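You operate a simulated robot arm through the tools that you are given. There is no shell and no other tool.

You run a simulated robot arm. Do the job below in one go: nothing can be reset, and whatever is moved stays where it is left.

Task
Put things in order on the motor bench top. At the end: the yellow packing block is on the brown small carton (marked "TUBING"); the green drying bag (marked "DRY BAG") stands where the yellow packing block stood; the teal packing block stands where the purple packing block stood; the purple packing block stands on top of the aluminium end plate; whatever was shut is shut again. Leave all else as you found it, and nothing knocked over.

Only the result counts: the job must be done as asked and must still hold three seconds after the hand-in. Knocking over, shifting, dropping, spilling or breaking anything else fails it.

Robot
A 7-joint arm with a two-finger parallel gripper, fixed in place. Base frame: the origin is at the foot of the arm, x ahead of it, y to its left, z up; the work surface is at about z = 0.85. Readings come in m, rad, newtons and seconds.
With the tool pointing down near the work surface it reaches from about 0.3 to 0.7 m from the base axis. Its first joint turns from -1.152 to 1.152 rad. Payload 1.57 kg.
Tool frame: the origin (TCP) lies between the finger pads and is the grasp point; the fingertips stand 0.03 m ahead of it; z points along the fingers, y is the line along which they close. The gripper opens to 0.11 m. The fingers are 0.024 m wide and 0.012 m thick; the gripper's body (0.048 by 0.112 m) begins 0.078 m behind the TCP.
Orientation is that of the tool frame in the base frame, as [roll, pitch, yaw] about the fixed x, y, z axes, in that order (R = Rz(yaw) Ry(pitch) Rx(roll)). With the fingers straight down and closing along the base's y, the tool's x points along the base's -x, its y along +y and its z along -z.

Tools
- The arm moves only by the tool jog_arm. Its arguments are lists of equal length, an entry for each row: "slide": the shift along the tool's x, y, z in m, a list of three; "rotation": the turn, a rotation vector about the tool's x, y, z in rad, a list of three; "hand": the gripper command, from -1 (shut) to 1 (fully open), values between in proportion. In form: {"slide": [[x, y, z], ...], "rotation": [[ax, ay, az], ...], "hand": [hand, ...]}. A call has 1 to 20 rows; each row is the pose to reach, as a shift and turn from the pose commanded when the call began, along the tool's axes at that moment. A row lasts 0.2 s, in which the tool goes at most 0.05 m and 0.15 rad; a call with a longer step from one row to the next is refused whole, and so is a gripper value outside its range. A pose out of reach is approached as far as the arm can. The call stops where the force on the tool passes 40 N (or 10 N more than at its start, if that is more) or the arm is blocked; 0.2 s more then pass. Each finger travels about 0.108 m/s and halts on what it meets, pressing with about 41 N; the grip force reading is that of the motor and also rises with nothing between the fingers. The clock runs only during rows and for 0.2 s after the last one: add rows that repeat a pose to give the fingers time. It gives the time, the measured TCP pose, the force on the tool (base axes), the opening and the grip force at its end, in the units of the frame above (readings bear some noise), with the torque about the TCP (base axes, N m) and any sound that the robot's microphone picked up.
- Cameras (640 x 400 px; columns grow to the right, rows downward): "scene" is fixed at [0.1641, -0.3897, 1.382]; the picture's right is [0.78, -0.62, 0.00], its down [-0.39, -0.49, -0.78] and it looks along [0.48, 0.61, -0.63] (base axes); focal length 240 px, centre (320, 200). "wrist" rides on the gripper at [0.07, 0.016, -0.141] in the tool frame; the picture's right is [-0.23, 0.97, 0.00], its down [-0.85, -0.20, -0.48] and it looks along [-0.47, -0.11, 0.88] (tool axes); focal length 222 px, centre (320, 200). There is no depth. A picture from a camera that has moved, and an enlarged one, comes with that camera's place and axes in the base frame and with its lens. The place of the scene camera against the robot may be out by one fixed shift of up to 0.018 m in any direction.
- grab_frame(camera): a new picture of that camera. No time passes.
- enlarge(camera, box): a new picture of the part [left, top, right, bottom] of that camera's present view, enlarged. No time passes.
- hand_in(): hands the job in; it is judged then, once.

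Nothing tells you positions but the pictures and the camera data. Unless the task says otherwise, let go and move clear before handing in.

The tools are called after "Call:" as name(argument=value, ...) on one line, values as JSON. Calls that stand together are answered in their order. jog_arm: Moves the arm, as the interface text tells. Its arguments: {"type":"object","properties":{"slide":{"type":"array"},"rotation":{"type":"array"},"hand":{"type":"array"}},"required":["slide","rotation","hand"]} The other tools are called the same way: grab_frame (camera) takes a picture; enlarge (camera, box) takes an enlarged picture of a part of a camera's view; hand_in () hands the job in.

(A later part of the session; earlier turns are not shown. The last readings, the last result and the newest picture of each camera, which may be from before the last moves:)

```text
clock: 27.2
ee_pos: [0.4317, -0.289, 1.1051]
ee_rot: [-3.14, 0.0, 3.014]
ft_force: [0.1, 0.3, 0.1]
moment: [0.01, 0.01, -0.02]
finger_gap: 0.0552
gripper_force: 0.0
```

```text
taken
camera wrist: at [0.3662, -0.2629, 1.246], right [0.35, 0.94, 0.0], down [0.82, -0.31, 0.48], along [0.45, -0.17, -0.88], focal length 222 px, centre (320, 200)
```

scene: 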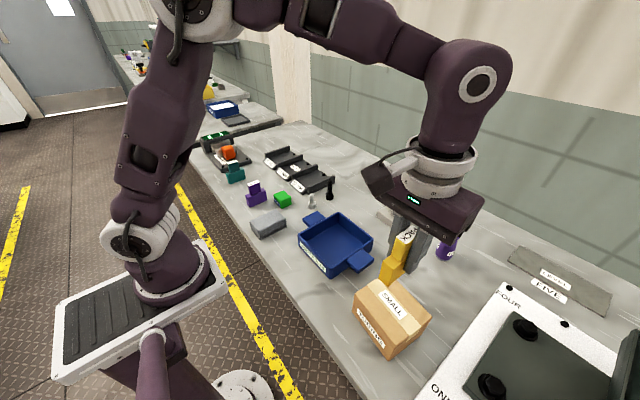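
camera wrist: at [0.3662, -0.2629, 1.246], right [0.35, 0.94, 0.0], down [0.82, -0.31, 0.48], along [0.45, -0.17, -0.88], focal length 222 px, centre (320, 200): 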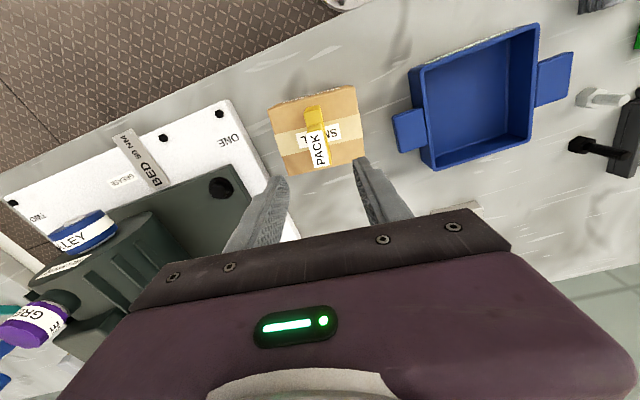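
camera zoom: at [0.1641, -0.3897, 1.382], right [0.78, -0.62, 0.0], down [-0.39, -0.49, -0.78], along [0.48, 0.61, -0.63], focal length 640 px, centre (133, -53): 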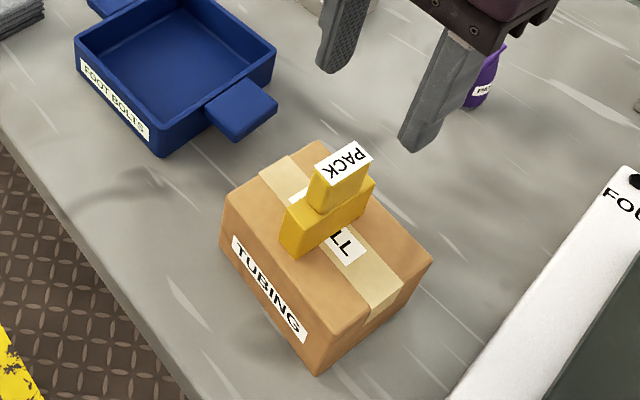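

Yellow stands well on the carton. Next: hover above the green drying bag.

Call:
jog_arm(slide=[[0.0023, 0.0454, 0], [0.0046, 0.0909, 0], [0.0069, 0.1363, 0], [0.0092, 0.1818, 0], [0.0115, 0.2272, 0], [0.0138, 0.2727, 0], [0.0161, 0.3181, 0], [0.0184, 0.3636, 0], [0.0207, 0.409, 0], [0.023, 0.4545, 0], [0.0253, 0.4999, 0], [0.0253, 0.4999, 0.03], [0.0253, 0.4999, 0.055], [0.0253, 0.4999, 0.055]], rotation=[[0, 0, -0.06], [0, 0, -0.127], [0, 0, -0.127], [0, 0, -0.127], [0, 0, -0.127], [0, 0, -0.127], [0, 0, -0.127], [0, 0, -0.127], [0, 0, -0.127], [0, 0, -0.127], [0, 0, -0.127], [0, 0, -0.127], [0, 0, -0.127], [0, 0, -0.127]], hand=[0, 0, 0, 0, 0, 0, 0, 0, 0, 0.3, 0.3, 0.3, 0.3, 0.3])

Call:
grab_frame(camera="wrist")

Call:
enlarge(camera="wrist", box=[220, 50, 440, 210])

Call:
enlarge(camera="scene", box=[230, 150, 350, 225])

```text
clock: 30.2
ee_pos: [0.4682, 0.2094, 1.0512]
ee_rot: [-3.141, 0.0, -3.141]
ft_force: [-0.7, -0.7, 0.3]
moment: [0.0, -0.01, 0.01]
finger_gap: 0.0716
gripper_force: 0.0
```

```text
taken
camera wrist: at [0.4006, 0.2269, 1.1922], right [0.23, 0.97, 0.0], down [0.85, -0.2, 0.48], along [0.47, -0.11, -0.88], focal length 222 px, centre (320, 200)
```

wrist: 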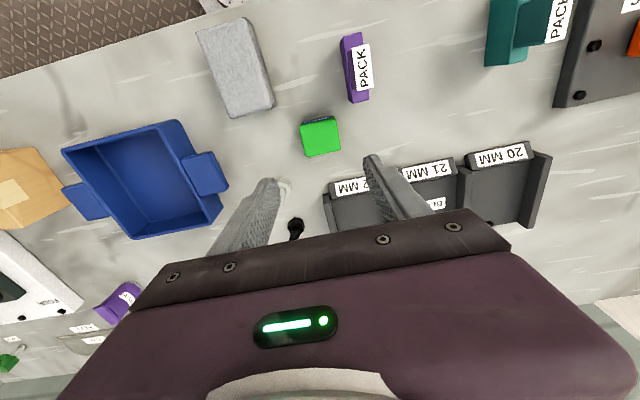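

```text
2.50 times, centred on (330, 130) of wrist
camera zoom: at [0.4006, 0.2269, 1.1922], right [0.23, 0.97, 0.0], down [0.85, -0.2, 0.48], along [0.47, -0.11, -0.88], focal length 555 px, centre (295, 375)
```

zoom: 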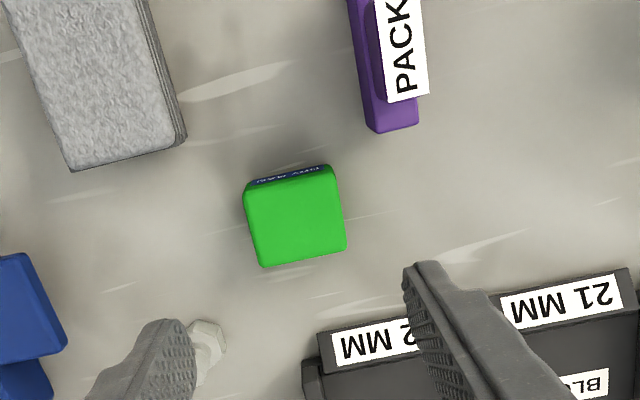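

```text
5.33 times, centred on (290, 188) of scene
camera zoom: at [0.1641, -0.3897, 1.382], right [0.78, -0.62, 0.0], down [-0.39, -0.49, -0.78], along [0.48, 0.61, -0.63], focal length 1279 px, centre (480, 267)
```

zoom: 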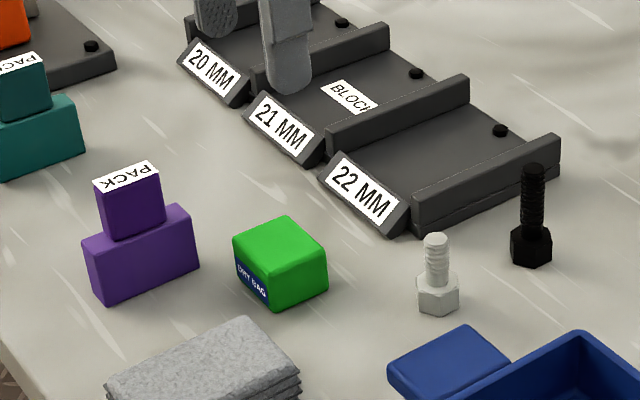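

The bag's centre is at (0.4695, 0.211), directly below the tool, about 0.049 wide across the fingers. Descending and gripping.

Call:
jog_arm(slide=[[0.001, 0, 0.04], [0.001, 0, 0.08], [0.001, 0, 0.12], [0.001, 0, 0.145], [0.001, 0, 0.162], [0.001, 0, 0.162], [0.001, 0, 0.162], [0.001, 0, 0.162], [0.001, 0, 0.162], [0.001, 0, 0.162]], rotation=[[0, 0, 0], [0, 0, 0], [0, 0, 0], [0, 0, 0], [0, 0, 0], [0, 0, 0], [0, 0, 0], [0, 0, 0], [0, 0, 0], [0, 0, 0]], hand=[0.3, 0.3, 0.3, 0.3, 0.3, 0.3, -0.2, -0.4, -0.5, -0.5])

Call:
grab_frame(camera="wrist")

Call:
grab_frame(camera="scene")

```text
clock: 32.4
ee_pos: [0.4679, 0.2114, 0.8874]
ee_rot: [-3.141, 0.001, 3.141]
ft_force: [0.1, 0.2, -0.7]
moment: [-0.02, 0.01, 0.01]
finger_gap: 0.0508
gripper_force: 41.1
```

```text
taken
camera wrist: at [0.3997, 0.2292, 1.0277], right [0.23, 0.97, 0.0], down [0.85, -0.2, 0.48], along [0.47, -0.11, -0.88], focal length 222 px, centre (320, 200)
```

wrist: 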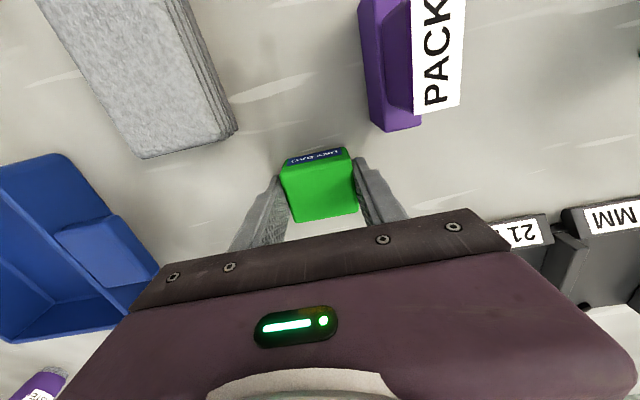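

```text
taken
```

scene: 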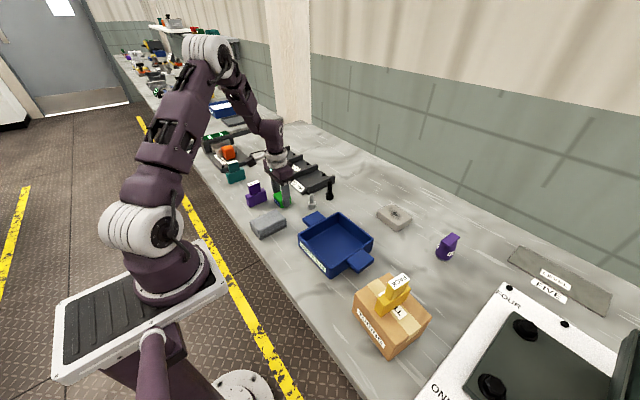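

Bag gripped. I'll lift it, carry it to yellow's former spot (0.407, 0.357), and lower.

Call:
jog_arm(slide=[[0, 0, -0.03], [0, 0, -0.07], [0, 0, -0.11], [0, 0, -0.13], [0.015, 0.036, -0.13], [0.03, 0.073, -0.13], [0.045, 0.109, -0.13], [0.061, 0.146, -0.13], [0.061, 0.146, -0.13], [0.061, 0.146, -0.09], [0.061, 0.146, -0.05], [0.061, 0.146, -0.03], [0.061, 0.146, -0.03]], rotation=[[0, 0, 0], [0, 0, 0], [0, 0, 0], [0, 0, 0], [0, 0, 0], [0, 0, 0], [0, 0, 0], [0, 0, 0], [0, 0, 0], [0, 0, 0], [0, 0, 0], [0, 0, 0], [0, 0, 0]], hand=[-0.5, -0.5, -0.5, -0.5, -0.5, -0.5, -0.5, -0.5, -0.5, -0.5, -0.5, -0.5, -0.5])

Call:
grab_frame(camera="wrist")

Call:
enlarge(camera="scene", box=[200, 120, 340, 220])

```text
clock: 35.2
ee_pos: [0.4069, 0.3546, 0.9177]
ee_rot: [3.142, 0.0, -3.141]
ft_force: [-0.3, 1.3, -0.3]
moment: [0.0, 0.0, 0.01]
finger_gap: 0.0508
gripper_force: 41.5
```

```text
taken
camera wrist: at [0.3392, 0.3728, 1.0586], right [0.23, 0.97, 0.0], down [0.85, -0.2, 0.48], along [0.47, -0.11, -0.88], focal length 222 px, centre (320, 200)
```

wrist: 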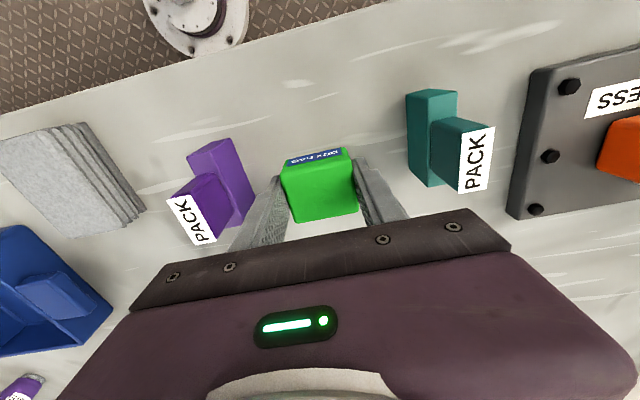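

```text
4.00 times, centred on (270, 170) of scene
camera zoom: at [0.1641, -0.3897, 1.382], right [0.78, -0.62, 0.0], down [-0.39, -0.49, -0.78], along [0.48, 0.61, -0.63], focal length 959 px, centre (520, 320)
```

zoom: 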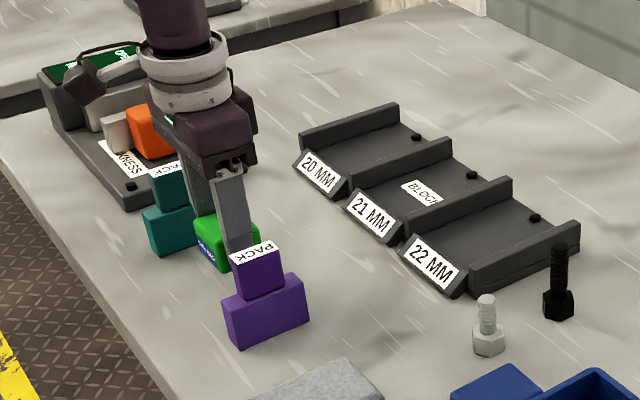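

Call:
jog_arm(slide=[[0, 0.0005, 0.015], [0, 0.0005, 0.025], [0, 0.0005, 0.029]], rotation=[[0, 0, 0], [0, 0, 0], [0, 0, 0]], hand=[-0.5, -0.5, -0.5])

Call:
jog_arm(slide=[[0, 0, 0.001]], rotation=[[0, 0, 0]], hand=[-0.5])

```text
clock: 36.0
ee_pos: [0.4064, 0.3565, 0.8893]
ee_rot: [3.141, 0.0, -3.142]
ft_force: [0.2, -0.6, -0.8]
moment: [0.03, -0.03, -0.01]
finger_gap: 0.0507
gripper_force: 41.0
```

```text
clock: 36.4
ee_pos: [0.4073, 0.3565, 0.8884]
ee_rot: [-3.141, 0.0, -3.141]
ft_force: [0.2, -1.0, -0.3]
moment: [-0.01, 0.02, 0.05]
finger_gap: 0.0508
gripper_force: 40.8
```

At table level now; releasing and rising.

Call:
jog_arm(slide=[[0, 0, 0.0005], [0, 0, 0.0005], [0, 0, 0.0005], [0, 0, 0.0005]], rotation=[[0, 0, 0], [0, 0, 0], [0, 0, 0], [0, 0, 0]], hand=[0.0, 0.2, 0.36, 0.36])

Call:
jog_arm(slide=[[0, 0, -0.03], [0, 0, -0.06], [0, 0, -0.1], [0, 0, -0.14], [0, 0, -0.16]], rotation=[[0, 0, 0], [0, 0, 0], [0, 0, 0], [0, 0, 0], [0, 0, 0]], hand=[0.36, 0.36, 0.36, 0.36, 0.36])

Call:
jog_arm(slide=[[0, -0.045, 0], [0, -0.09, 0], [0, -0.09, 0]], rotation=[[0, 0, 0], [0, 0, 0], [0, 0, 0]], hand=[0.1, 0.1, 0.1])

Call:
grab_frame(camera="wrist")

Call:
enlarge(camera="wrist", box=[220, 50, 440, 210])

Call:
enlarge(camera="scene", box=[200, 120, 340, 220])

```text
clock: 37.4
ee_pos: [0.4078, 0.3561, 0.8876]
ee_rot: [3.141, 0.0, -3.14]
ft_force: [-0.1, 0.4, 0.4]
moment: [-0.04, 0.02, -0.01]
finger_gap: 0.0751
gripper_force: 0.1
```

```text
clock: 38.6
ee_pos: [0.4082, 0.3566, 1.0469]
ee_rot: [-3.14, 0.0, 3.141]
ft_force: [-0.7, -0.5, 0.3]
moment: [0.02, 0.02, 0.0]
finger_gap: 0.0749
gripper_force: 0.0
```

```text
clock: 39.4
ee_pos: [0.4106, 0.2669, 1.0505]
ee_rot: [3.141, 0.002, 3.141]
ft_force: [-0.4, -0.4, 0.9]
moment: [0.0, -0.04, -0.04]
finger_gap: 0.0605
gripper_force: 0.1
```

```text
taken
camera wrist: at [0.3407, 0.2835, 1.19], right [0.23, 0.97, 0.0], down [0.85, -0.2, 0.48], along [0.47, -0.11, -0.88], focal length 222 px, centre (320, 200)
```

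wrist: 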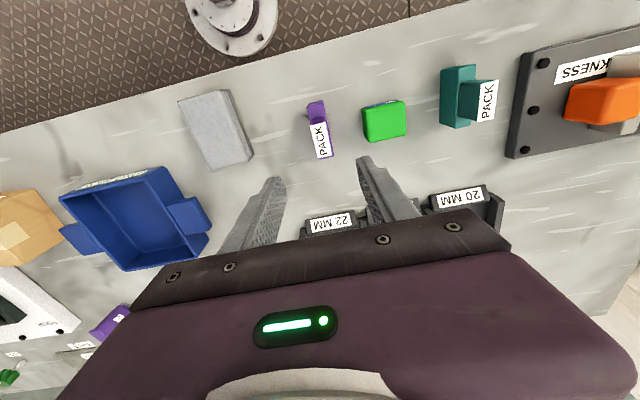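

```text
2.50 times, centred on (330, 130) of wrist
camera zoom: at [0.3407, 0.2835, 1.19], right [0.23, 0.97, 0.0], down [0.85, -0.2, 0.48], along [0.47, -0.11, -0.88], focal length 555 px, centre (295, 375)
```

zoom: 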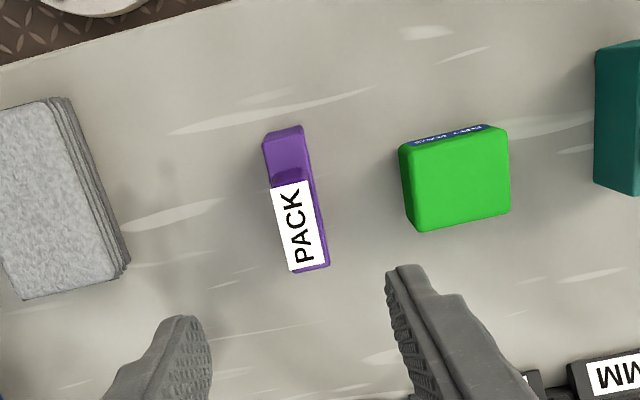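

```text
4.00 times, centred on (270, 170) of scene
camera zoom: at [0.1641, -0.3897, 1.382], right [0.78, -0.62, 0.0], down [-0.39, -0.49, -0.78], along [0.48, 0.61, -0.63], focal length 959 px, centre (520, 320)
```

zoom: 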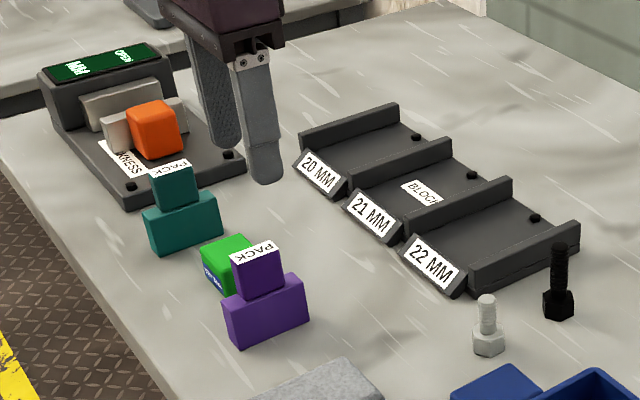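

Green bag stands at yellow's old spot. Purple is at about (0.409, 0.269); descending to grip it.

Call:
jog_arm(slide=[[0.0015, 0.0015, 0.04], [0.0015, 0.0015, 0.08], [0.0015, 0.0015, 0.115], [0.0015, 0.0015, 0.14], [0.0015, 0.0015, 0.155], [0.0015, 0.0015, 0.155], [0.0015, 0.0015, 0.155], [0.0015, 0.0015, 0.155], [0.0015, 0.0015, 0.155], [0.0015, 0.0015, 0.155]], rotation=[[0, 0, 0], [0, 0, 0], [0, 0, 0], [0, 0, 0], [0, 0, 0], [0, 0, 0], [0, 0, 0], [0, 0, 0], [0, 0, 0], [0, 0, 0]], hand=[0.1, 0.1, 0.1, 0.1, 0.1, 0.1, -1, -1, -1, -1])

Call:
enlarge(camera="wrist", box=[220, 80, 440, 240])

Call:
enlarge(camera="scene", box=[200, 120, 340, 220])

```text
clock: 41.6
ee_pos: [0.4065, 0.2691, 0.8945]
ee_rot: [3.141, -0.001, 3.14]
ft_force: [0.5, -0.3, 0.2]
moment: [-0.03, -0.02, 0.01]
finger_gap: 0.0214
gripper_force: 35.0
```

```text
2.50 times, centred on (330, 160) of wrist
camera zoom: at [0.3382, 0.2851, 1.0353], right [0.23, 0.97, 0.0], down [0.85, -0.2, 0.48], along [0.47, -0.11, -0.88], focal length 555 px, centre (295, 300)
```

zoom: 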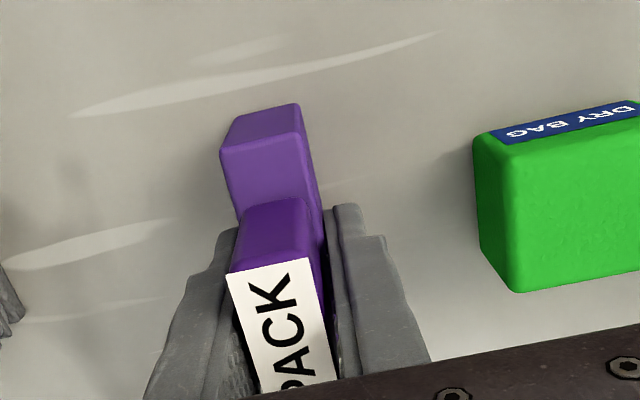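

```text
4.00 times, centred on (270, 170) of scene
camera zoom: at [0.1641, -0.3897, 1.382], right [0.78, -0.62, 0.0], down [-0.39, -0.49, -0.78], along [0.48, 0.61, -0.63], focal length 959 px, centre (520, 320)
```

zoom: 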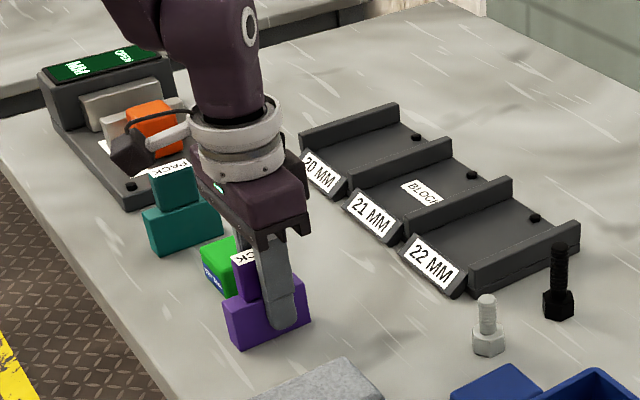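

Purple gripped. Lift and carry toward the end plate, looking from above.

Call:
jog_arm(slide=[[0, 0, -0.03], [0, 0, -0.07], [0, 0, -0.11], [0, 0, -0.15], [0, 0, -0.19], [0, 0, -0.22], [-0.0172, -0.0369, -0.22], [-0.0344, -0.0738, -0.22], [-0.0516, -0.1107, -0.22], [-0.0688, -0.1476, -0.22], [-0.086, -0.1845, -0.22], [-0.1032, -0.2214, -0.22], [-0.1204, -0.2583, -0.22], [-0.1376, -0.2952, -0.22], [-0.1548, -0.3321, -0.22], [-0.172, -0.369, -0.22], [-0.172, -0.369, -0.22]], rotation=[[0, 0, 0], [0, 0, 0], [0, 0, 0], [0, 0, 0], [0, 0, 0], [0, 0, 0], [0, 0, 0], [0, 0, 0], [0, 0, 0], [0, 0, 0], [0, 0, 0], [0, 0, 0], [0, 0, 0], [0, 0, 0], [0, 0, 0], [0, 0, 0], [0, 0, 0]], hand=[-1, -1, -1, -1, -1, -1, -1, -1, -1, -1, -1, -1, -1, -1, -1, -1, -1])

Call:
grab_frame(camera="wrist")

Call:
grab_frame(camera="scene")

```text
clock: 45.2
ee_pos: [0.5772, -0.103, 1.1141]
ee_rot: [-3.141, -0.001, -3.14]
ft_force: [0.2, -1.2, -1.9]
moment: [0.01, -0.05, -0.01]
finger_gap: 0.0215
gripper_force: 34.6
```

```text
taken
camera wrist: at [0.5086, -0.0852, 1.2547], right [0.23, 0.97, 0.0], down [0.85, -0.2, 0.48], along [0.47, -0.11, -0.88], focal length 222 px, centre (320, 200)
```

wrist: 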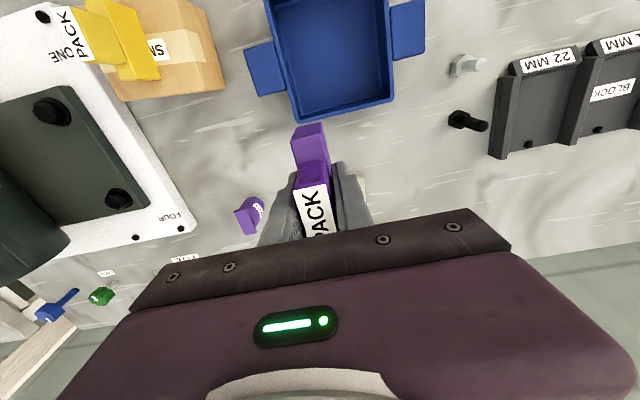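

```text
taken
```

scene: 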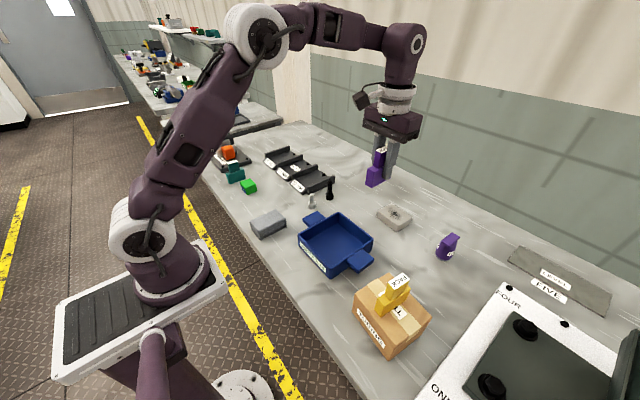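

The plate is hidden behind the fingers; I'll sidestep to see it clearly.

Call:
jog_arm(slide=[[-0.01, -0.04, 0], [-0.02, -0.08, 0], [-0.03, -0.12, 0], [-0.03, -0.12, 0]], rotation=[[0, 0, 0], [0, 0, 0], [0, 0, 0], [0, 0, 0]], hand=[-1, -1, -1, -1])

Call:
grab_frame(camera="wrist")

Call:
enlarge(camera="wrist", box=[330, 80, 550, 240])

```text
clock: 46.2
ee_pos: [0.6025, -0.2137, 1.1085]
ee_rot: [-3.141, -0.015, -3.132]
ft_force: [0.0, 0.3, -2.6]
moment: [0.01, -0.01, 0.0]
finger_gap: 0.0212
gripper_force: 34.0
out of reach, approached as far as the arm can: row 3
```

```text
taken
camera wrist: at [0.5373, -0.197, 1.2502], right [0.22, 0.98, 0.0], down [0.86, -0.19, 0.47], along [0.45, -0.1, -0.88], focal length 222 px, centre (320, 200)
```

wrist: 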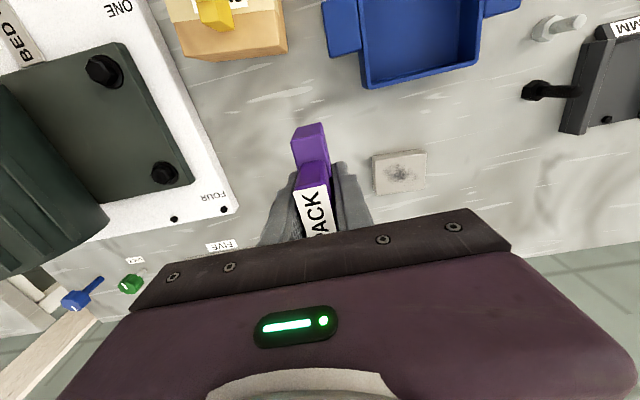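

```text
2.50 times, centred on (440, 160) of wrist
camera zoom: at [0.5373, -0.197, 1.2502], right [0.22, 0.98, 0.0], down [0.86, -0.19, 0.47], along [0.45, -0.1, -0.88], focal length 555 px, centre (20, 300)
```

zoom: 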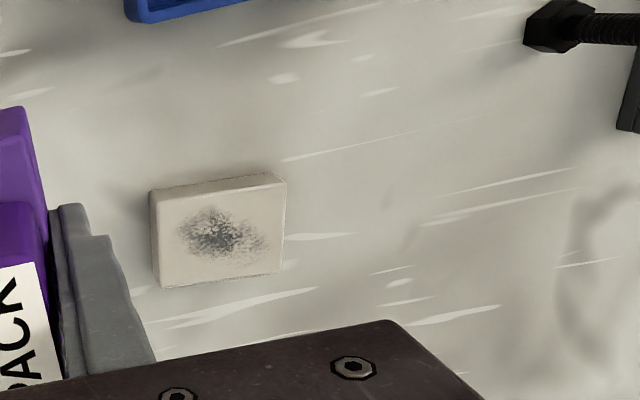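

The plate is about 0.09 × 0.073 centred near (0.71, −0.09), at the edge of the reach with a vertical tool. I'll take purple back to its own spot, set it down, and regrasp with the fingers leaning outward so I can place it centrally on the plate.

Call:
jog_arm(slide=[[0.0166, 0.041, 0], [0.0332, 0.082, 0], [0.0497, 0.123, 0], [0.0663, 0.164, 0], [0.0829, 0.205, 0], [0.0995, 0.246, 0], [0.1161, 0.287, 0], [0.1327, 0.328, 0], [0.1492, 0.369, 0], [0.1658, 0.41, 0], [0.1824, 0.451, 0], [0.199, 0.492, 0], [0.199, 0.492, 0]], rotation=[[0, 0, 0], [0, 0, 0], [0, 0, 0], [0, 0, 0], [0, 0, 0], [0, 0, 0], [0, 0, 0], [0, 0, 0], [0, 0, 0], [0, 0, 0], [0, 0, 0], [0, 0, 0], [0, 0, 0]], hand=[-1, -1, -1, -1, -1, -1, -1, -1, -1, -1, -1, -1, -1])

Call:
grab_frame(camera="wrist")

```text
clock: 49.0
ee_pos: [0.4083, 0.273, 1.1115]
ee_rot: [-3.142, -0.001, 3.141]
ft_force: [0.0, 0.6, -3.2]
moment: [0.0, 0.0, 0.01]
finger_gap: 0.0217
gripper_force: 34.7
```

```text
taken
camera wrist: at [0.3398, 0.2901, 1.252], right [0.23, 0.97, 0.0], down [0.85, -0.2, 0.48], along [0.47, -0.11, -0.88], focal length 222 px, centre (320, 200)
```

wrist: 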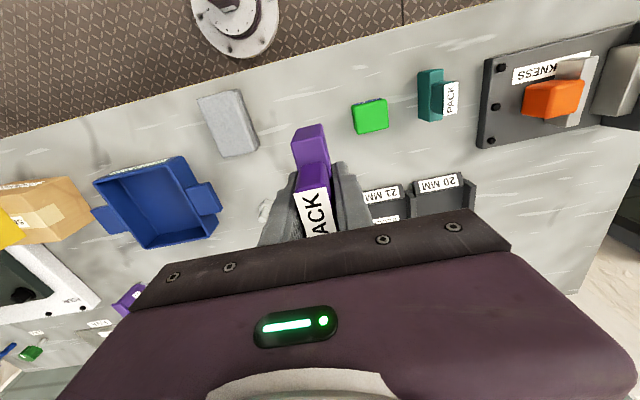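

Call:
jog_arm(slide=[[0.001, -0.0045, 0.04], [0.001, -0.0045, 0.08], [0.001, -0.0045, 0.12], [0.001, -0.0045, 0.16], [0.001, -0.0045, 0.19], [0.001, -0.0045, 0.205], [0.001, -0.0045, 0.213], [0.001, -0.0045, 0.213]], rotation=[[0, 0, 0], [0, 0, 0], [0, 0, 0], [0, 0, 0], [0, 0, 0], [0, 0, 0], [0, 0, 0], [0, 0, 0]], hand=[-1, -1, -1, -1, -1, -1, -1, -1])

Call:
jog_arm(slide=[[0, 0, 0.0015]], rotation=[[0, 0, 0]], hand=[-1])

```text
clock: 50.8
ee_pos: [0.4083, 0.2651, 0.8984]
ee_rot: [3.141, -0.001, -3.14]
ft_force: [-0.2, -0.1, -1.4]
moment: [0.04, -0.02, -0.01]
finger_gap: 0.0214
gripper_force: 34.1
```

```text
clock: 51.2
ee_pos: [0.4082, 0.2663, 0.8965]
ee_rot: [3.141, 0.001, 3.14]
ft_force: [0.8, 0.6, -2.3]
moment: [0.01, 0.0, 0.02]
finger_gap: 0.0214
gripper_force: 34.5
```

Call:
jog_arm(slide=[[0, 0, 0.0015]], rotation=[[0, 0, 0]], hand=[-1])

Call:
jog_arm(slide=[[0, 0, 0.0005], [0, 0, 0.0005], [0, 0, 0.0005], [0, 0, 0.0005]], rotation=[[0, 0, 0], [0, 0, 0], [0, 0, 0], [0, 0, 0]], hand=[-0.5, -0.3, 0.0, 0.1])

Call:
jog_arm(slide=[[0, 0, -0.03], [0, 0, -0.06], [0, 0, -0.1]], rotation=[[0, 0, 0], [0, 0, 0], [0, 0, 0]], hand=[0.1, 0.1, 0.1])

Call:
enlarge(camera="wrist", box=[220, 50, 440, 210])

Call:
enlarge(camera="scene", box=[200, 120, 340, 220])

```text
clock: 51.6
ee_pos: [0.4083, 0.2672, 0.8956]
ee_rot: [-3.141, 0.0, 3.139]
ft_force: [0.0, 0.3, -1.7]
moment: [0.0, -0.02, 0.02]
finger_gap: 0.0215
gripper_force: 35.3
```

```text
clock: 52.6
ee_pos: [0.4081, 0.2665, 0.8953]
ee_rot: [-3.142, 0.001, -3.141]
ft_force: [0.4, -0.4, -0.4]
moment: [-0.04, 0.0, 0.02]
finger_gap: 0.0607
gripper_force: 0.0
```

```text
clock: 53.4
ee_pos: [0.4081, 0.2661, 0.9946]
ee_rot: [-3.141, 0.0, 3.141]
ft_force: [0.1, 0.4, 0.0]
moment: [0.02, 0.02, -0.02]
finger_gap: 0.0603
gripper_force: 0.1
```

```text
2.50 times, centred on (330, 130) of wrist
camera zoom: at [0.3398, 0.283, 1.1355], right [0.23, 0.97, 0.0], down [0.85, -0.2, 0.48], along [0.47, -0.11, -0.88], focal length 555 px, centre (295, 375)
```

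zoom: 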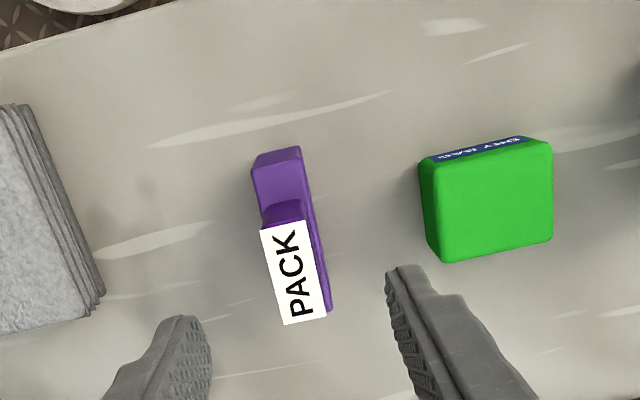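

```text
4.00 times, centred on (270, 170) of scene
camera zoom: at [0.1641, -0.3897, 1.382], right [0.78, -0.62, 0.0], down [-0.39, -0.49, -0.78], along [0.48, 0.61, -0.63], focal length 959 px, centre (520, 320)
```

zoom: 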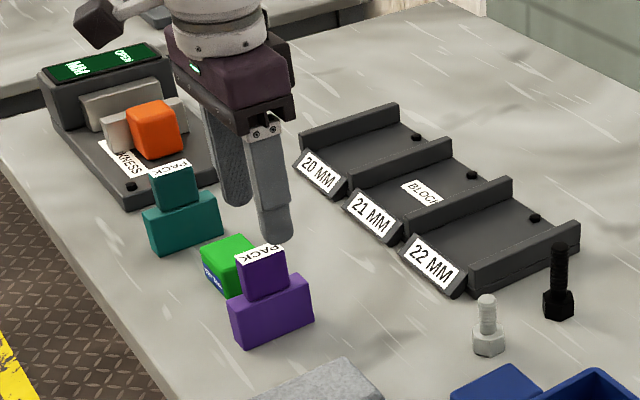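

Purple stands safely. Now I'll lean the tool outward 0.35 rad and regrasp purple with the block upright.

Call:
jog_arm(slide=[[0, 0, 0], [0, 0, 0], [0, 0, 0], [0, 0, 0], [0, 0, 0.03], [0, 0, 0.06], [0, 0, 0.085], [0, 0, 0.0985], [0, 0, 0.0985]], rotation=[[0, -0.12, 0], [0, -0.24, 0], [0, -0.35, 0], [0, -0.35, 0], [0, -0.35, 0], [0, -0.35, 0], [0, -0.35, 0], [0, -0.35, 0], [0, -0.35, 0]], hand=[0.1, 0.1, 0.1, 0.1, 0.1, 0.1, 0.1, 0.1, 0.1])

Call:
grab_frame(camera="wrist")

Call:
enlarge(camera="scene", box=[200, 120, 340, 220])

```text
clock: 55.4
ee_pos: [0.4075, 0.265, 0.8982]
ee_rot: [-3.141, 0.351, 3.14]
ft_force: [-1.0, -0.4, 0.4]
moment: [0.03, 0.03, 0.01]
finger_gap: 0.0606
gripper_force: 0.1
```

```text
taken
camera wrist: at [0.2948, 0.2832, 1.0059], right [0.21, 0.97, 0.08], down [0.64, -0.2, 0.74], along [0.74, -0.11, -0.66], focal length 222 px, centre (320, 200)
```

wrist: 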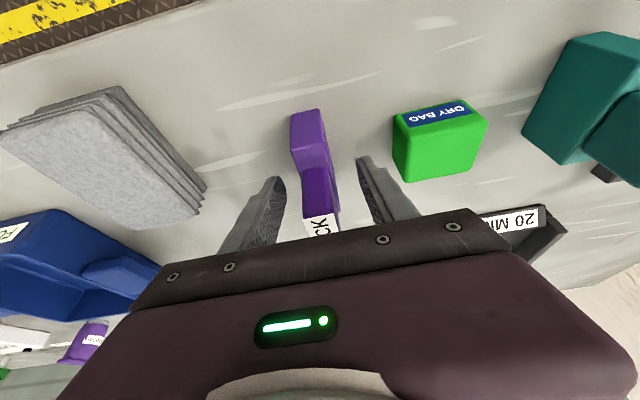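

```text
4.00 times, centred on (270, 170) of scene
camera zoom: at [0.1641, -0.3897, 1.382], right [0.78, -0.62, 0.0], down [-0.39, -0.49, -0.78], along [0.48, 0.61, -0.63], focal length 959 px, centre (520, 320)
```

zoom: 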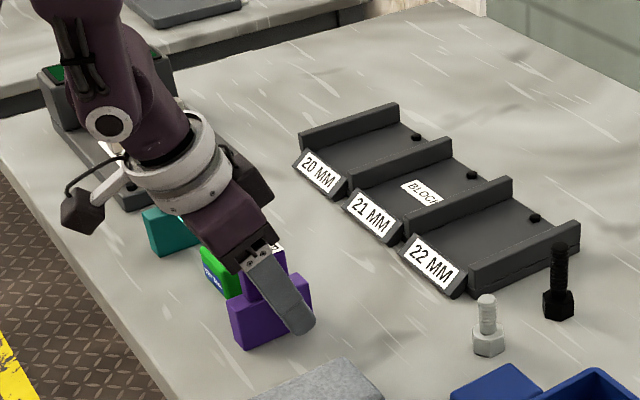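

Call:
jog_arm(slide=[[0, 0, 0], [0, 0, 0], [0, 0, 0], [0, 0, 0]], rotation=[[0, 0, 0], [0, 0, 0], [0, 0, 0], [0, 0, 0]], hand=[-1, -1, -1, -1])

```text
clock: 56.4
ee_pos: [0.4074, 0.2657, 0.8975]
ee_rot: [3.14, 0.351, -3.141]
ft_force: [-0.6, 0.6, -0.2]
moment: [0.03, 0.01, 0.0]
finger_gap: 0.0217
gripper_force: 34.7
```

Gripped with the lean. Lift and carry to just short of the plate for a look.

Call:
jog_arm(slide=[[-0.0129, 0, -0.0352], [-0.0257, 0, -0.0705], [-0.0386, 0, -0.1057], [-0.0515, 0, -0.1409], [-0.0733, -0.0356, -0.1329], [-0.0952, -0.0712, -0.125], [-0.117, -0.1068, -0.117], [-0.1388, -0.1424, -0.109], [-0.1607, -0.178, -0.1011], [-0.1825, -0.2136, -0.0931], [-0.2043, -0.2492, -0.0851], [-0.2261, -0.2848, -0.0771], [-0.248, -0.3204, -0.0692], [-0.2698, -0.356, -0.0612], [-0.2698, -0.356, -0.0612]], rotation=[[0, 0, 0], [0, 0, 0], [0, 0, 0], [0, 0, 0], [0, 0, 0], [0, 0, 0], [0, 0, 0], [0, 0, 0], [0, 0, 0], [0, 0, 0], [0, 0, 0], [0, 0, 0], [0, 0, 0], [0, 0, 0], [0, 0, 0]], hand=[-1, -1, -1, -1, -1, -1, -1, -1, -1, -1, -1, -1, -1, -1, -1])

Call:
grab_frame(camera="wrist")

Call:
grab_frame(camera="scene")

Call:
enlarge(camera="scene", box=[340, 150, 460, 240])

```text
clock: 59.6
ee_pos: [0.6408, -0.0895, 1.0433]
ee_rot: [3.141, 0.35, 3.14]
ft_force: [-0.8, -0.3, -2.0]
moment: [-0.01, 0.01, 0.0]
finger_gap: 0.0215
gripper_force: 34.5
```

```text
taken
camera wrist: at [0.5284, -0.0729, 1.1524], right [0.21, 0.97, 0.08], down [0.64, -0.2, 0.74], along [0.74, -0.11, -0.66], focal length 222 px, centre (320, 200)
```

wrist: 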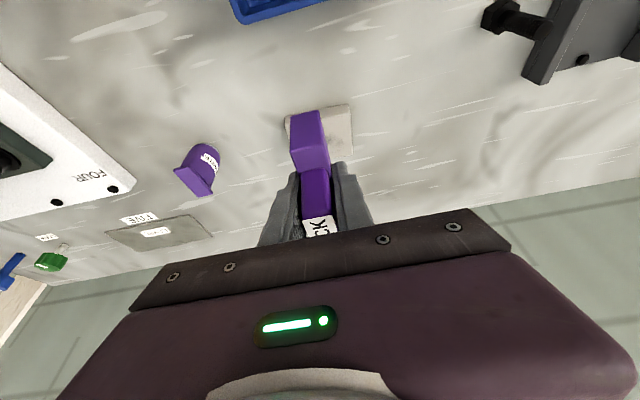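

```text
taken
```

scene: 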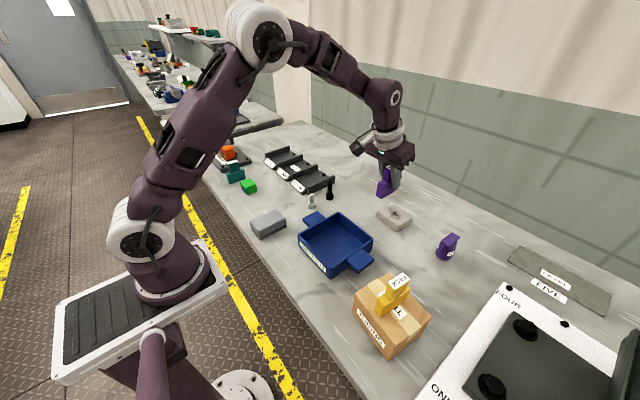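

```text
4.44 times, centred on (400, 195) of scene
camera zoom: at [0.1641, -0.3897, 1.382], right [0.78, -0.62, 0.0], down [-0.39, -0.49, -0.78], along [0.48, 0.61, -0.63], focal length 1066 px, centre (-36, 222)
```

zoom: 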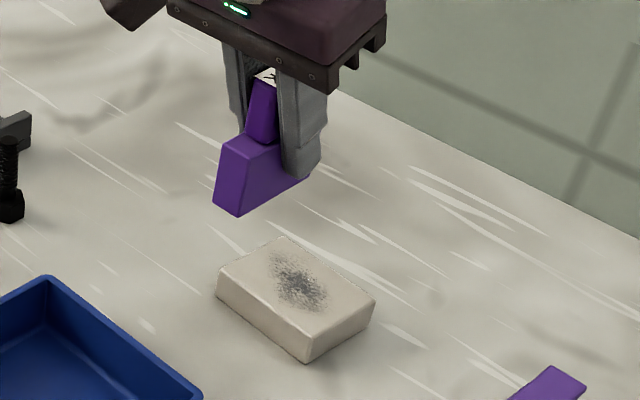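

Call:
enlarge(camera="wrist", box=[260, 80, 380, 180])

```text
4.00 times, centred on (320, 130) of wrist
camera zoom: at [0.5284, -0.0729, 1.1524], right [0.21, 0.97, 0.08], down [0.64, -0.2, 0.74], along [0.74, -0.11, -0.66], focal length 888 px, centre (320, 480)
```

zoom: 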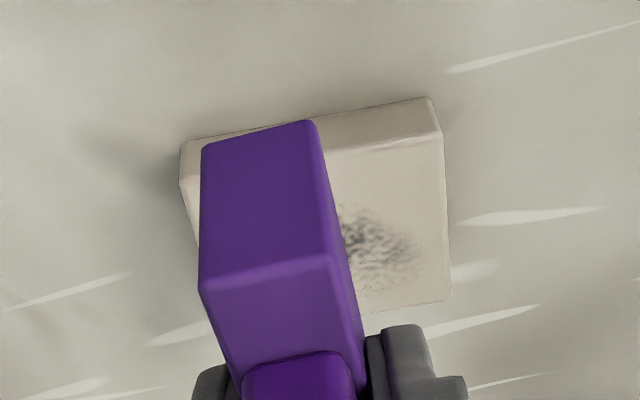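

Both views put the plate centre at (0.711, −0.090), top z ≈ 0.877. Moving over it and down to about 1 cm above.

Call:
jog_arm(slide=[[-0.032, 0, 0.0117], [-0.0639, -0.001, 0.0233], [-0.0639, -0.001, 0.0233], [-0.057, -0.001, 0.0421], [-0.0502, -0.001, 0.0609], [-0.0433, -0.001, 0.0797], [-0.0365, -0.001, 0.0985], [-0.0267, -0.001, 0.1253], [-0.0267, -0.001, 0.1253]], rotation=[[0, 0, 0], [0, 0, 0], [0, 0, 0], [0, 0, 0], [0, 0, 0], [0, 0, 0], [0, 0, 0], [0, 0, 0], [0, 0, 0]], hand=[-1, -1, -1, -1, -1, -1, -1, -1, -1])

Call:
enlarge(camera="wrist", box=[220, 60, 440, 220])

Call:
enlarge(camera="scene", box=[340, 150, 460, 240])

```text
clock: 61.6
ee_pos: [0.7076, -0.0922, 0.9371]
ee_rot: [-3.141, 0.351, 3.141]
ft_force: [0.2, 0.5, -1.9]
moment: [-0.01, 0.03, 0.02]
finger_gap: 0.0217
gripper_force: 34.6
```

```text
2.50 times, centred on (330, 140) of wrist
camera zoom: at [0.5948, -0.0747, 1.0462], right [0.21, 0.97, 0.08], down [0.64, -0.2, 0.74], along [0.74, -0.11, -0.66], focal length 555 px, centre (295, 350)
```

zoom: 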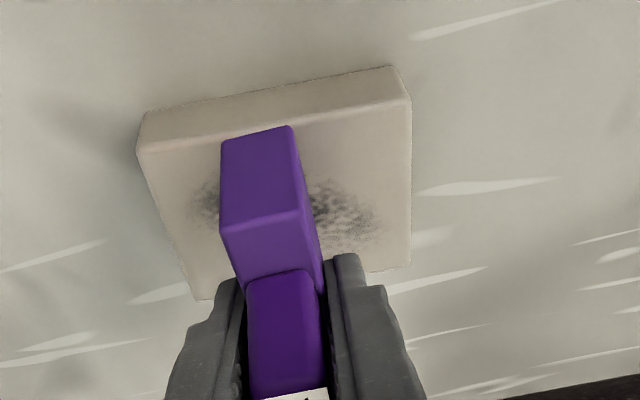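

```text
4.44 times, centred on (400, 195) of scene
camera zoom: at [0.1641, -0.3897, 1.382], right [0.78, -0.62, 0.0], down [-0.39, -0.49, -0.78], along [0.48, 0.61, -0.63], focal length 1066 px, centre (-36, 222)
```

zoom: 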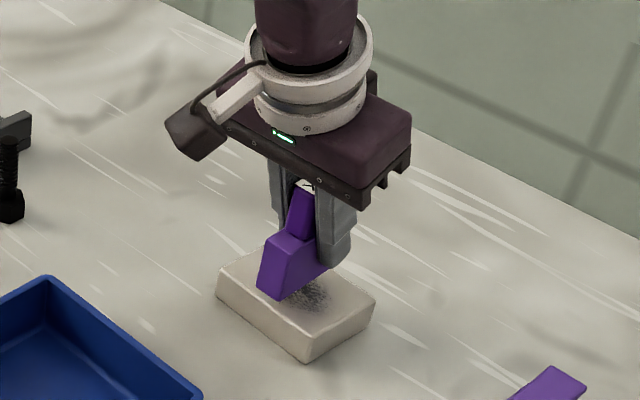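

Well centred. Lowering in small steps until contact.

Call:
jog_arm(slide=[[0.0009, 0.001, 0.0039], [0.0018, 0.001, 0.0078]], rotation=[[0, 0, 0], [0, 0, 0]], hand=[-1, -1])

Call:
jog_arm(slide=[[0.0007, 0, 0.0019]], rotation=[[0, 0, 0]], hand=[-1])

Call:
enlarge(camera="scene", box=[370, 180, 430, 240])

```text
clock: 62.2
ee_pos: [0.7099, -0.0889, 0.9308]
ee_rot: [3.14, 0.35, 3.14]
ft_force: [0.5, 0.5, -3.0]
moment: [-0.01, -0.01, -0.01]
finger_gap: 0.0215
gripper_force: 34.4
```

```text
clock: 62.6
ee_pos: [0.7098, -0.0892, 0.9285]
ee_rot: [3.141, 0.351, 3.142]
ft_force: [1.0, -0.3, -2.2]
moment: [0.01, -0.01, 0.01]
finger_gap: 0.0215
gripper_force: 34.8
```

```text
6.67 times, centred on (400, 210) of scene
camera zoom: at [0.1641, -0.3897, 1.382], right [0.78, -0.62, 0.0], down [-0.39, -0.49, -0.78], along [0.48, 0.61, -0.63], focal length 1599 px, centre (-213, 133)
```

zoom: 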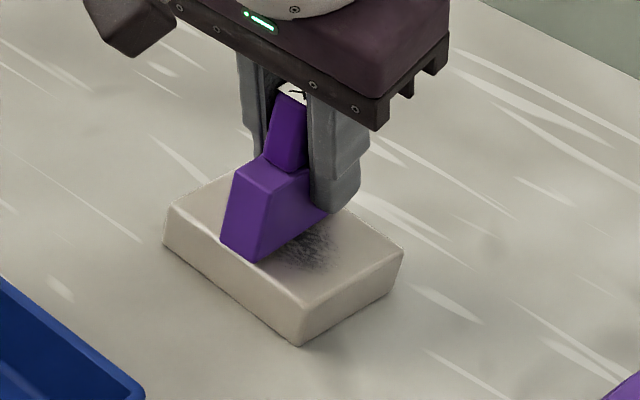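

Call:
jog_arm(slide=[[0.0005, 0, 0.0014]], rotation=[[0, 0, 0]], hand=[-1])

Call:
jog_arm(slide=[[0.0005, 0, 0.0014]], rotation=[[0, 0, 0]], hand=[-1])

```text
clock: 63.0
ee_pos: [0.7094, -0.0911, 0.9272]
ee_rot: [3.14, 0.351, 3.14]
ft_force: [0.7, 1.3, -1.9]
moment: [-0.04, -0.01, -0.02]
finger_gap: 0.0213
gripper_force: 34.4
```

```text
clock: 63.4
ee_pos: [0.709, -0.0901, 0.9257]
ee_rot: [-3.141, 0.352, 3.14]
ft_force: [1.3, 0.2, -1.2]
moment: [0.03, -0.03, 0.02]
finger_gap: 0.0214
gripper_force: 34.5
```

Call:
jog_arm(slide=[[0.0004, 0, 0.0012]], rotation=[[0, 0, 0]], hand=[-1])

Call:
enlarge(camera="scene", box=[370, 180, 430, 240])

```text
clock: 63.8
ee_pos: [0.7078, -0.0893, 0.9259]
ee_rot: [3.141, 0.353, -3.141]
ft_force: [-0.2, 0.4, 8.0]
moment: [-0.02, 0.34, -0.02]
finger_gap: 0.0215
gripper_force: 34.4
```

```text
6.67 times, centred on (400, 210) of scene
camera zoom: at [0.1639, -0.3897, 1.382], right [0.78, -0.62, 0.0], down [-0.39, -0.49, -0.78], along [0.48, 0.61, -0.63], focal length 1599 px, centre (-213, 133)
```

zoom: 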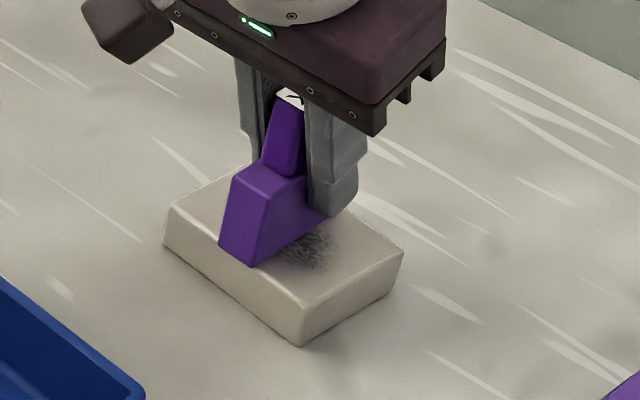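

Contact on the plate. Releasing with a slight unload, then checking.

Call:
jog_arm(slide=[[-0.0002, 0, -0.0006], [-0.0002, 0, -0.0006], [-0.0002, 0, -0.0006], [-0.0002, 0, -0.0006], [-0.0002, 0, -0.0006]], rotation=[[0, 0, 0], [0, 0, 0], [0, 0, 0], [0, 0, 0], [0, 0, 0]], hand=[-0.55, -0.45, -0.3, 0.0, 0.1])

Call:
enlarge(camera="scene", box=[370, 180, 430, 240])

Call:
enlarge(camera="wrist", box=[220, 60, 440, 220])

```text
clock: 65.0
ee_pos: [0.708, -0.091, 0.9257]
ee_rot: [-3.141, 0.35, 3.142]
ft_force: [0.1, -0.8, -0.2]
moment: [0.01, 0.01, 0.0]
finger_gap: 0.0605
gripper_force: 0.0
```

```text
6.67 times, centred on (400, 210) of scene
camera zoom: at [0.1641, -0.3897, 1.382], right [0.78, -0.62, 0.0], down [-0.39, -0.49, -0.78], along [0.48, 0.61, -0.63], focal length 1599 px, centre (-213, 133)
```

zoom: 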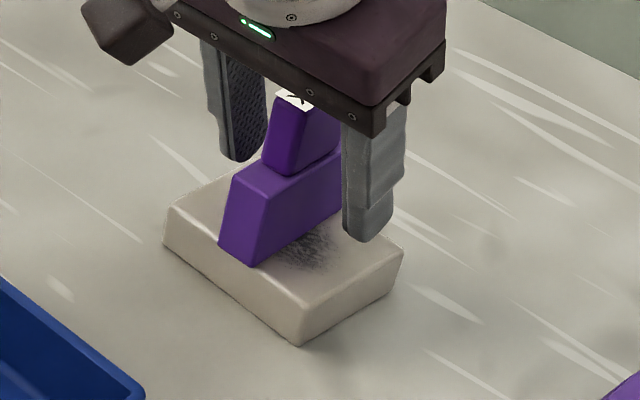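

```text
2.50 times, centred on (330, 140) of wrist
camera zoom: at [0.5958, -0.0728, 1.0334], right [0.21, 0.97, 0.08], down [0.64, -0.2, 0.74], along [0.74, -0.11, -0.66], focal length 555 px, centre (295, 350)
```

zoom: 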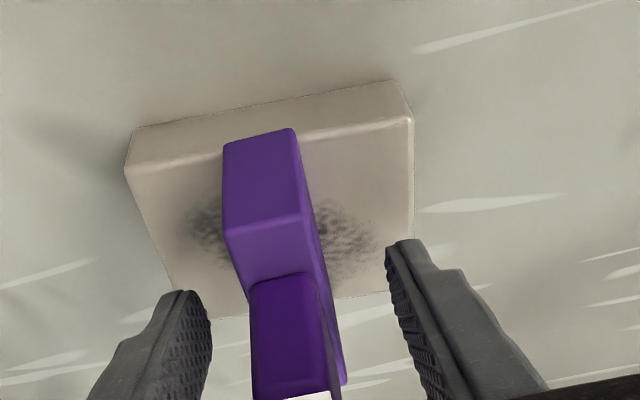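

Purple stands flat on the plate. I'll back away along the fingers, then swing to the teal block with the tool vertical again.

Call:
jog_arm(slide=[[0, 0, -0.03], [0, 0, -0.07], [0, 0, -0.11], [0, 0, -0.12]], rotation=[[0, 0, 0], [0, 0, 0], [0, 0, 0], [0, 0, 0]], hand=[0.1, 0.1, 0.1, 0.1])

Call:
jog_arm(slide=[[0.0167, 0.0387, -0.0078], [0.0334, 0.0774, -0.0156], [0.0501, 0.1161, -0.0233], [0.0668, 0.1549, -0.0311], [0.0835, 0.1936, -0.0389], [0.1002, 0.2323, -0.0467], [0.1169, 0.271, -0.0545], [0.1336, 0.3097, -0.0622], [0.1503, 0.3484, -0.07], [0.167, 0.3871, -0.0778], [0.1837, 0.4259, -0.0856], [0.2004, 0.4646, -0.0933], [0.2171, 0.5033, -0.1011], [0.2338, 0.542, -0.1089], [0.2338, 0.542, -0.1089]], rotation=[[0, 0, 0], [0, 0, 0], [0, 0, 0], [0, 0, 0], [0, 0.05, 0], [0, 0.1, 0], [0, 0.15, 0], [0, 0.2, 0], [0, 0.25, 0], [0, 0.3, 0], [0, 0.35, 0], [0, 0.35, 0], [0, 0.35, 0], [0, 0.35, 0], [0, 0.35, 0]], hand=[0.1, 0.1, 0.1, 0.1, 0.1, 0.1, 0.1, 0.1, 0.1, 0.1, 0.1, 0.1, 0.1, 0.1, 0.1])

Call:
grab_frame(camera="wrist")

Call:
enlarge(camera="wrist", box=[220, 50, 440, 210])

Call:
grab_frame(camera="scene")

Call:
enlarge(camera="scene", box=[370, 170, 430, 230])

```text
clock: 66.0
ee_pos: [0.667, -0.0914, 1.0373]
ee_rot: [3.141, 0.349, 3.139]
ft_force: [0.5, 0.2, 0.0]
moment: [-0.02, -0.01, -0.01]
finger_gap: 0.0603
gripper_force: 0.0
```

```text
clock: 69.2
ee_pos: [0.4118, 0.4537, 1.061]
ee_rot: [3.141, -0.001, 3.141]
ft_force: [0.7, 0.3, 0.0]
moment: [-0.04, 0.02, -0.01]
finger_gap: 0.0607
gripper_force: 0.1
```

```text
taken
camera wrist: at [0.3436, 0.4714, 1.2015], right [0.23, 0.97, 0.0], down [0.85, -0.2, 0.48], along [0.47, -0.11, -0.88], focal length 222 px, centre (320, 200)
```

wrist: 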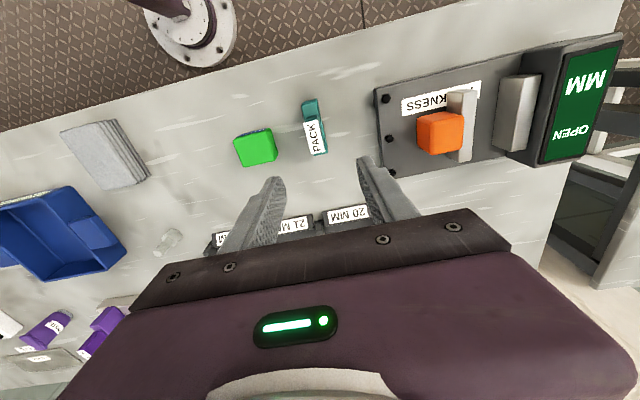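

```text
2.50 times, centred on (330, 130) of wrist
camera zoom: at [0.3436, 0.4714, 1.2015], right [0.23, 0.97, 0.0], down [0.85, -0.2, 0.48], along [0.47, -0.11, -0.88], focal length 555 px, centre (295, 375)
```

zoom: 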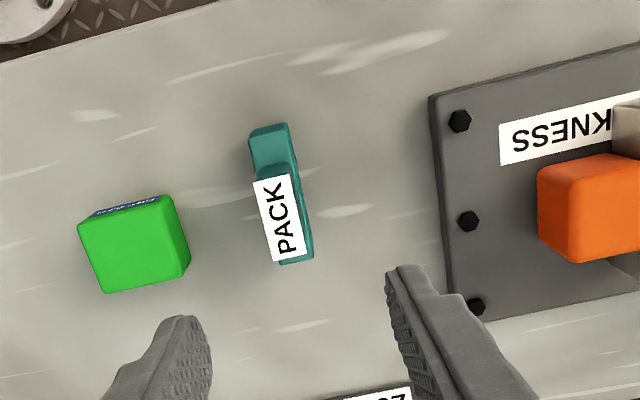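

```text
taken
```

scene: 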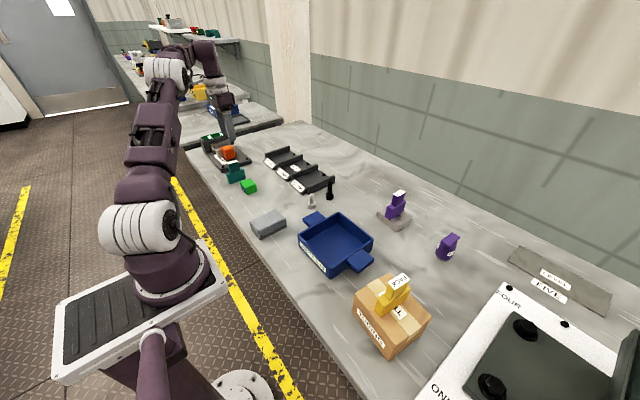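

```text
6.67 times, centred on (400, 200) of scene
camera zoom: at [0.1641, -0.3897, 1.382], right [0.78, -0.62, 0.0], down [-0.39, -0.49, -0.78], along [0.48, 0.61, -0.63], focal length 1599 px, centre (-213, 200)
```

zoom: 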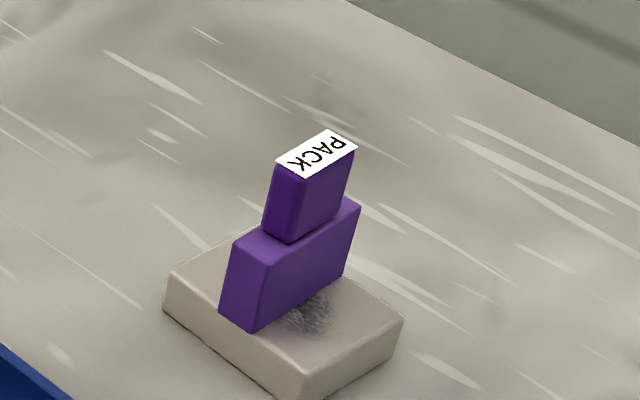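

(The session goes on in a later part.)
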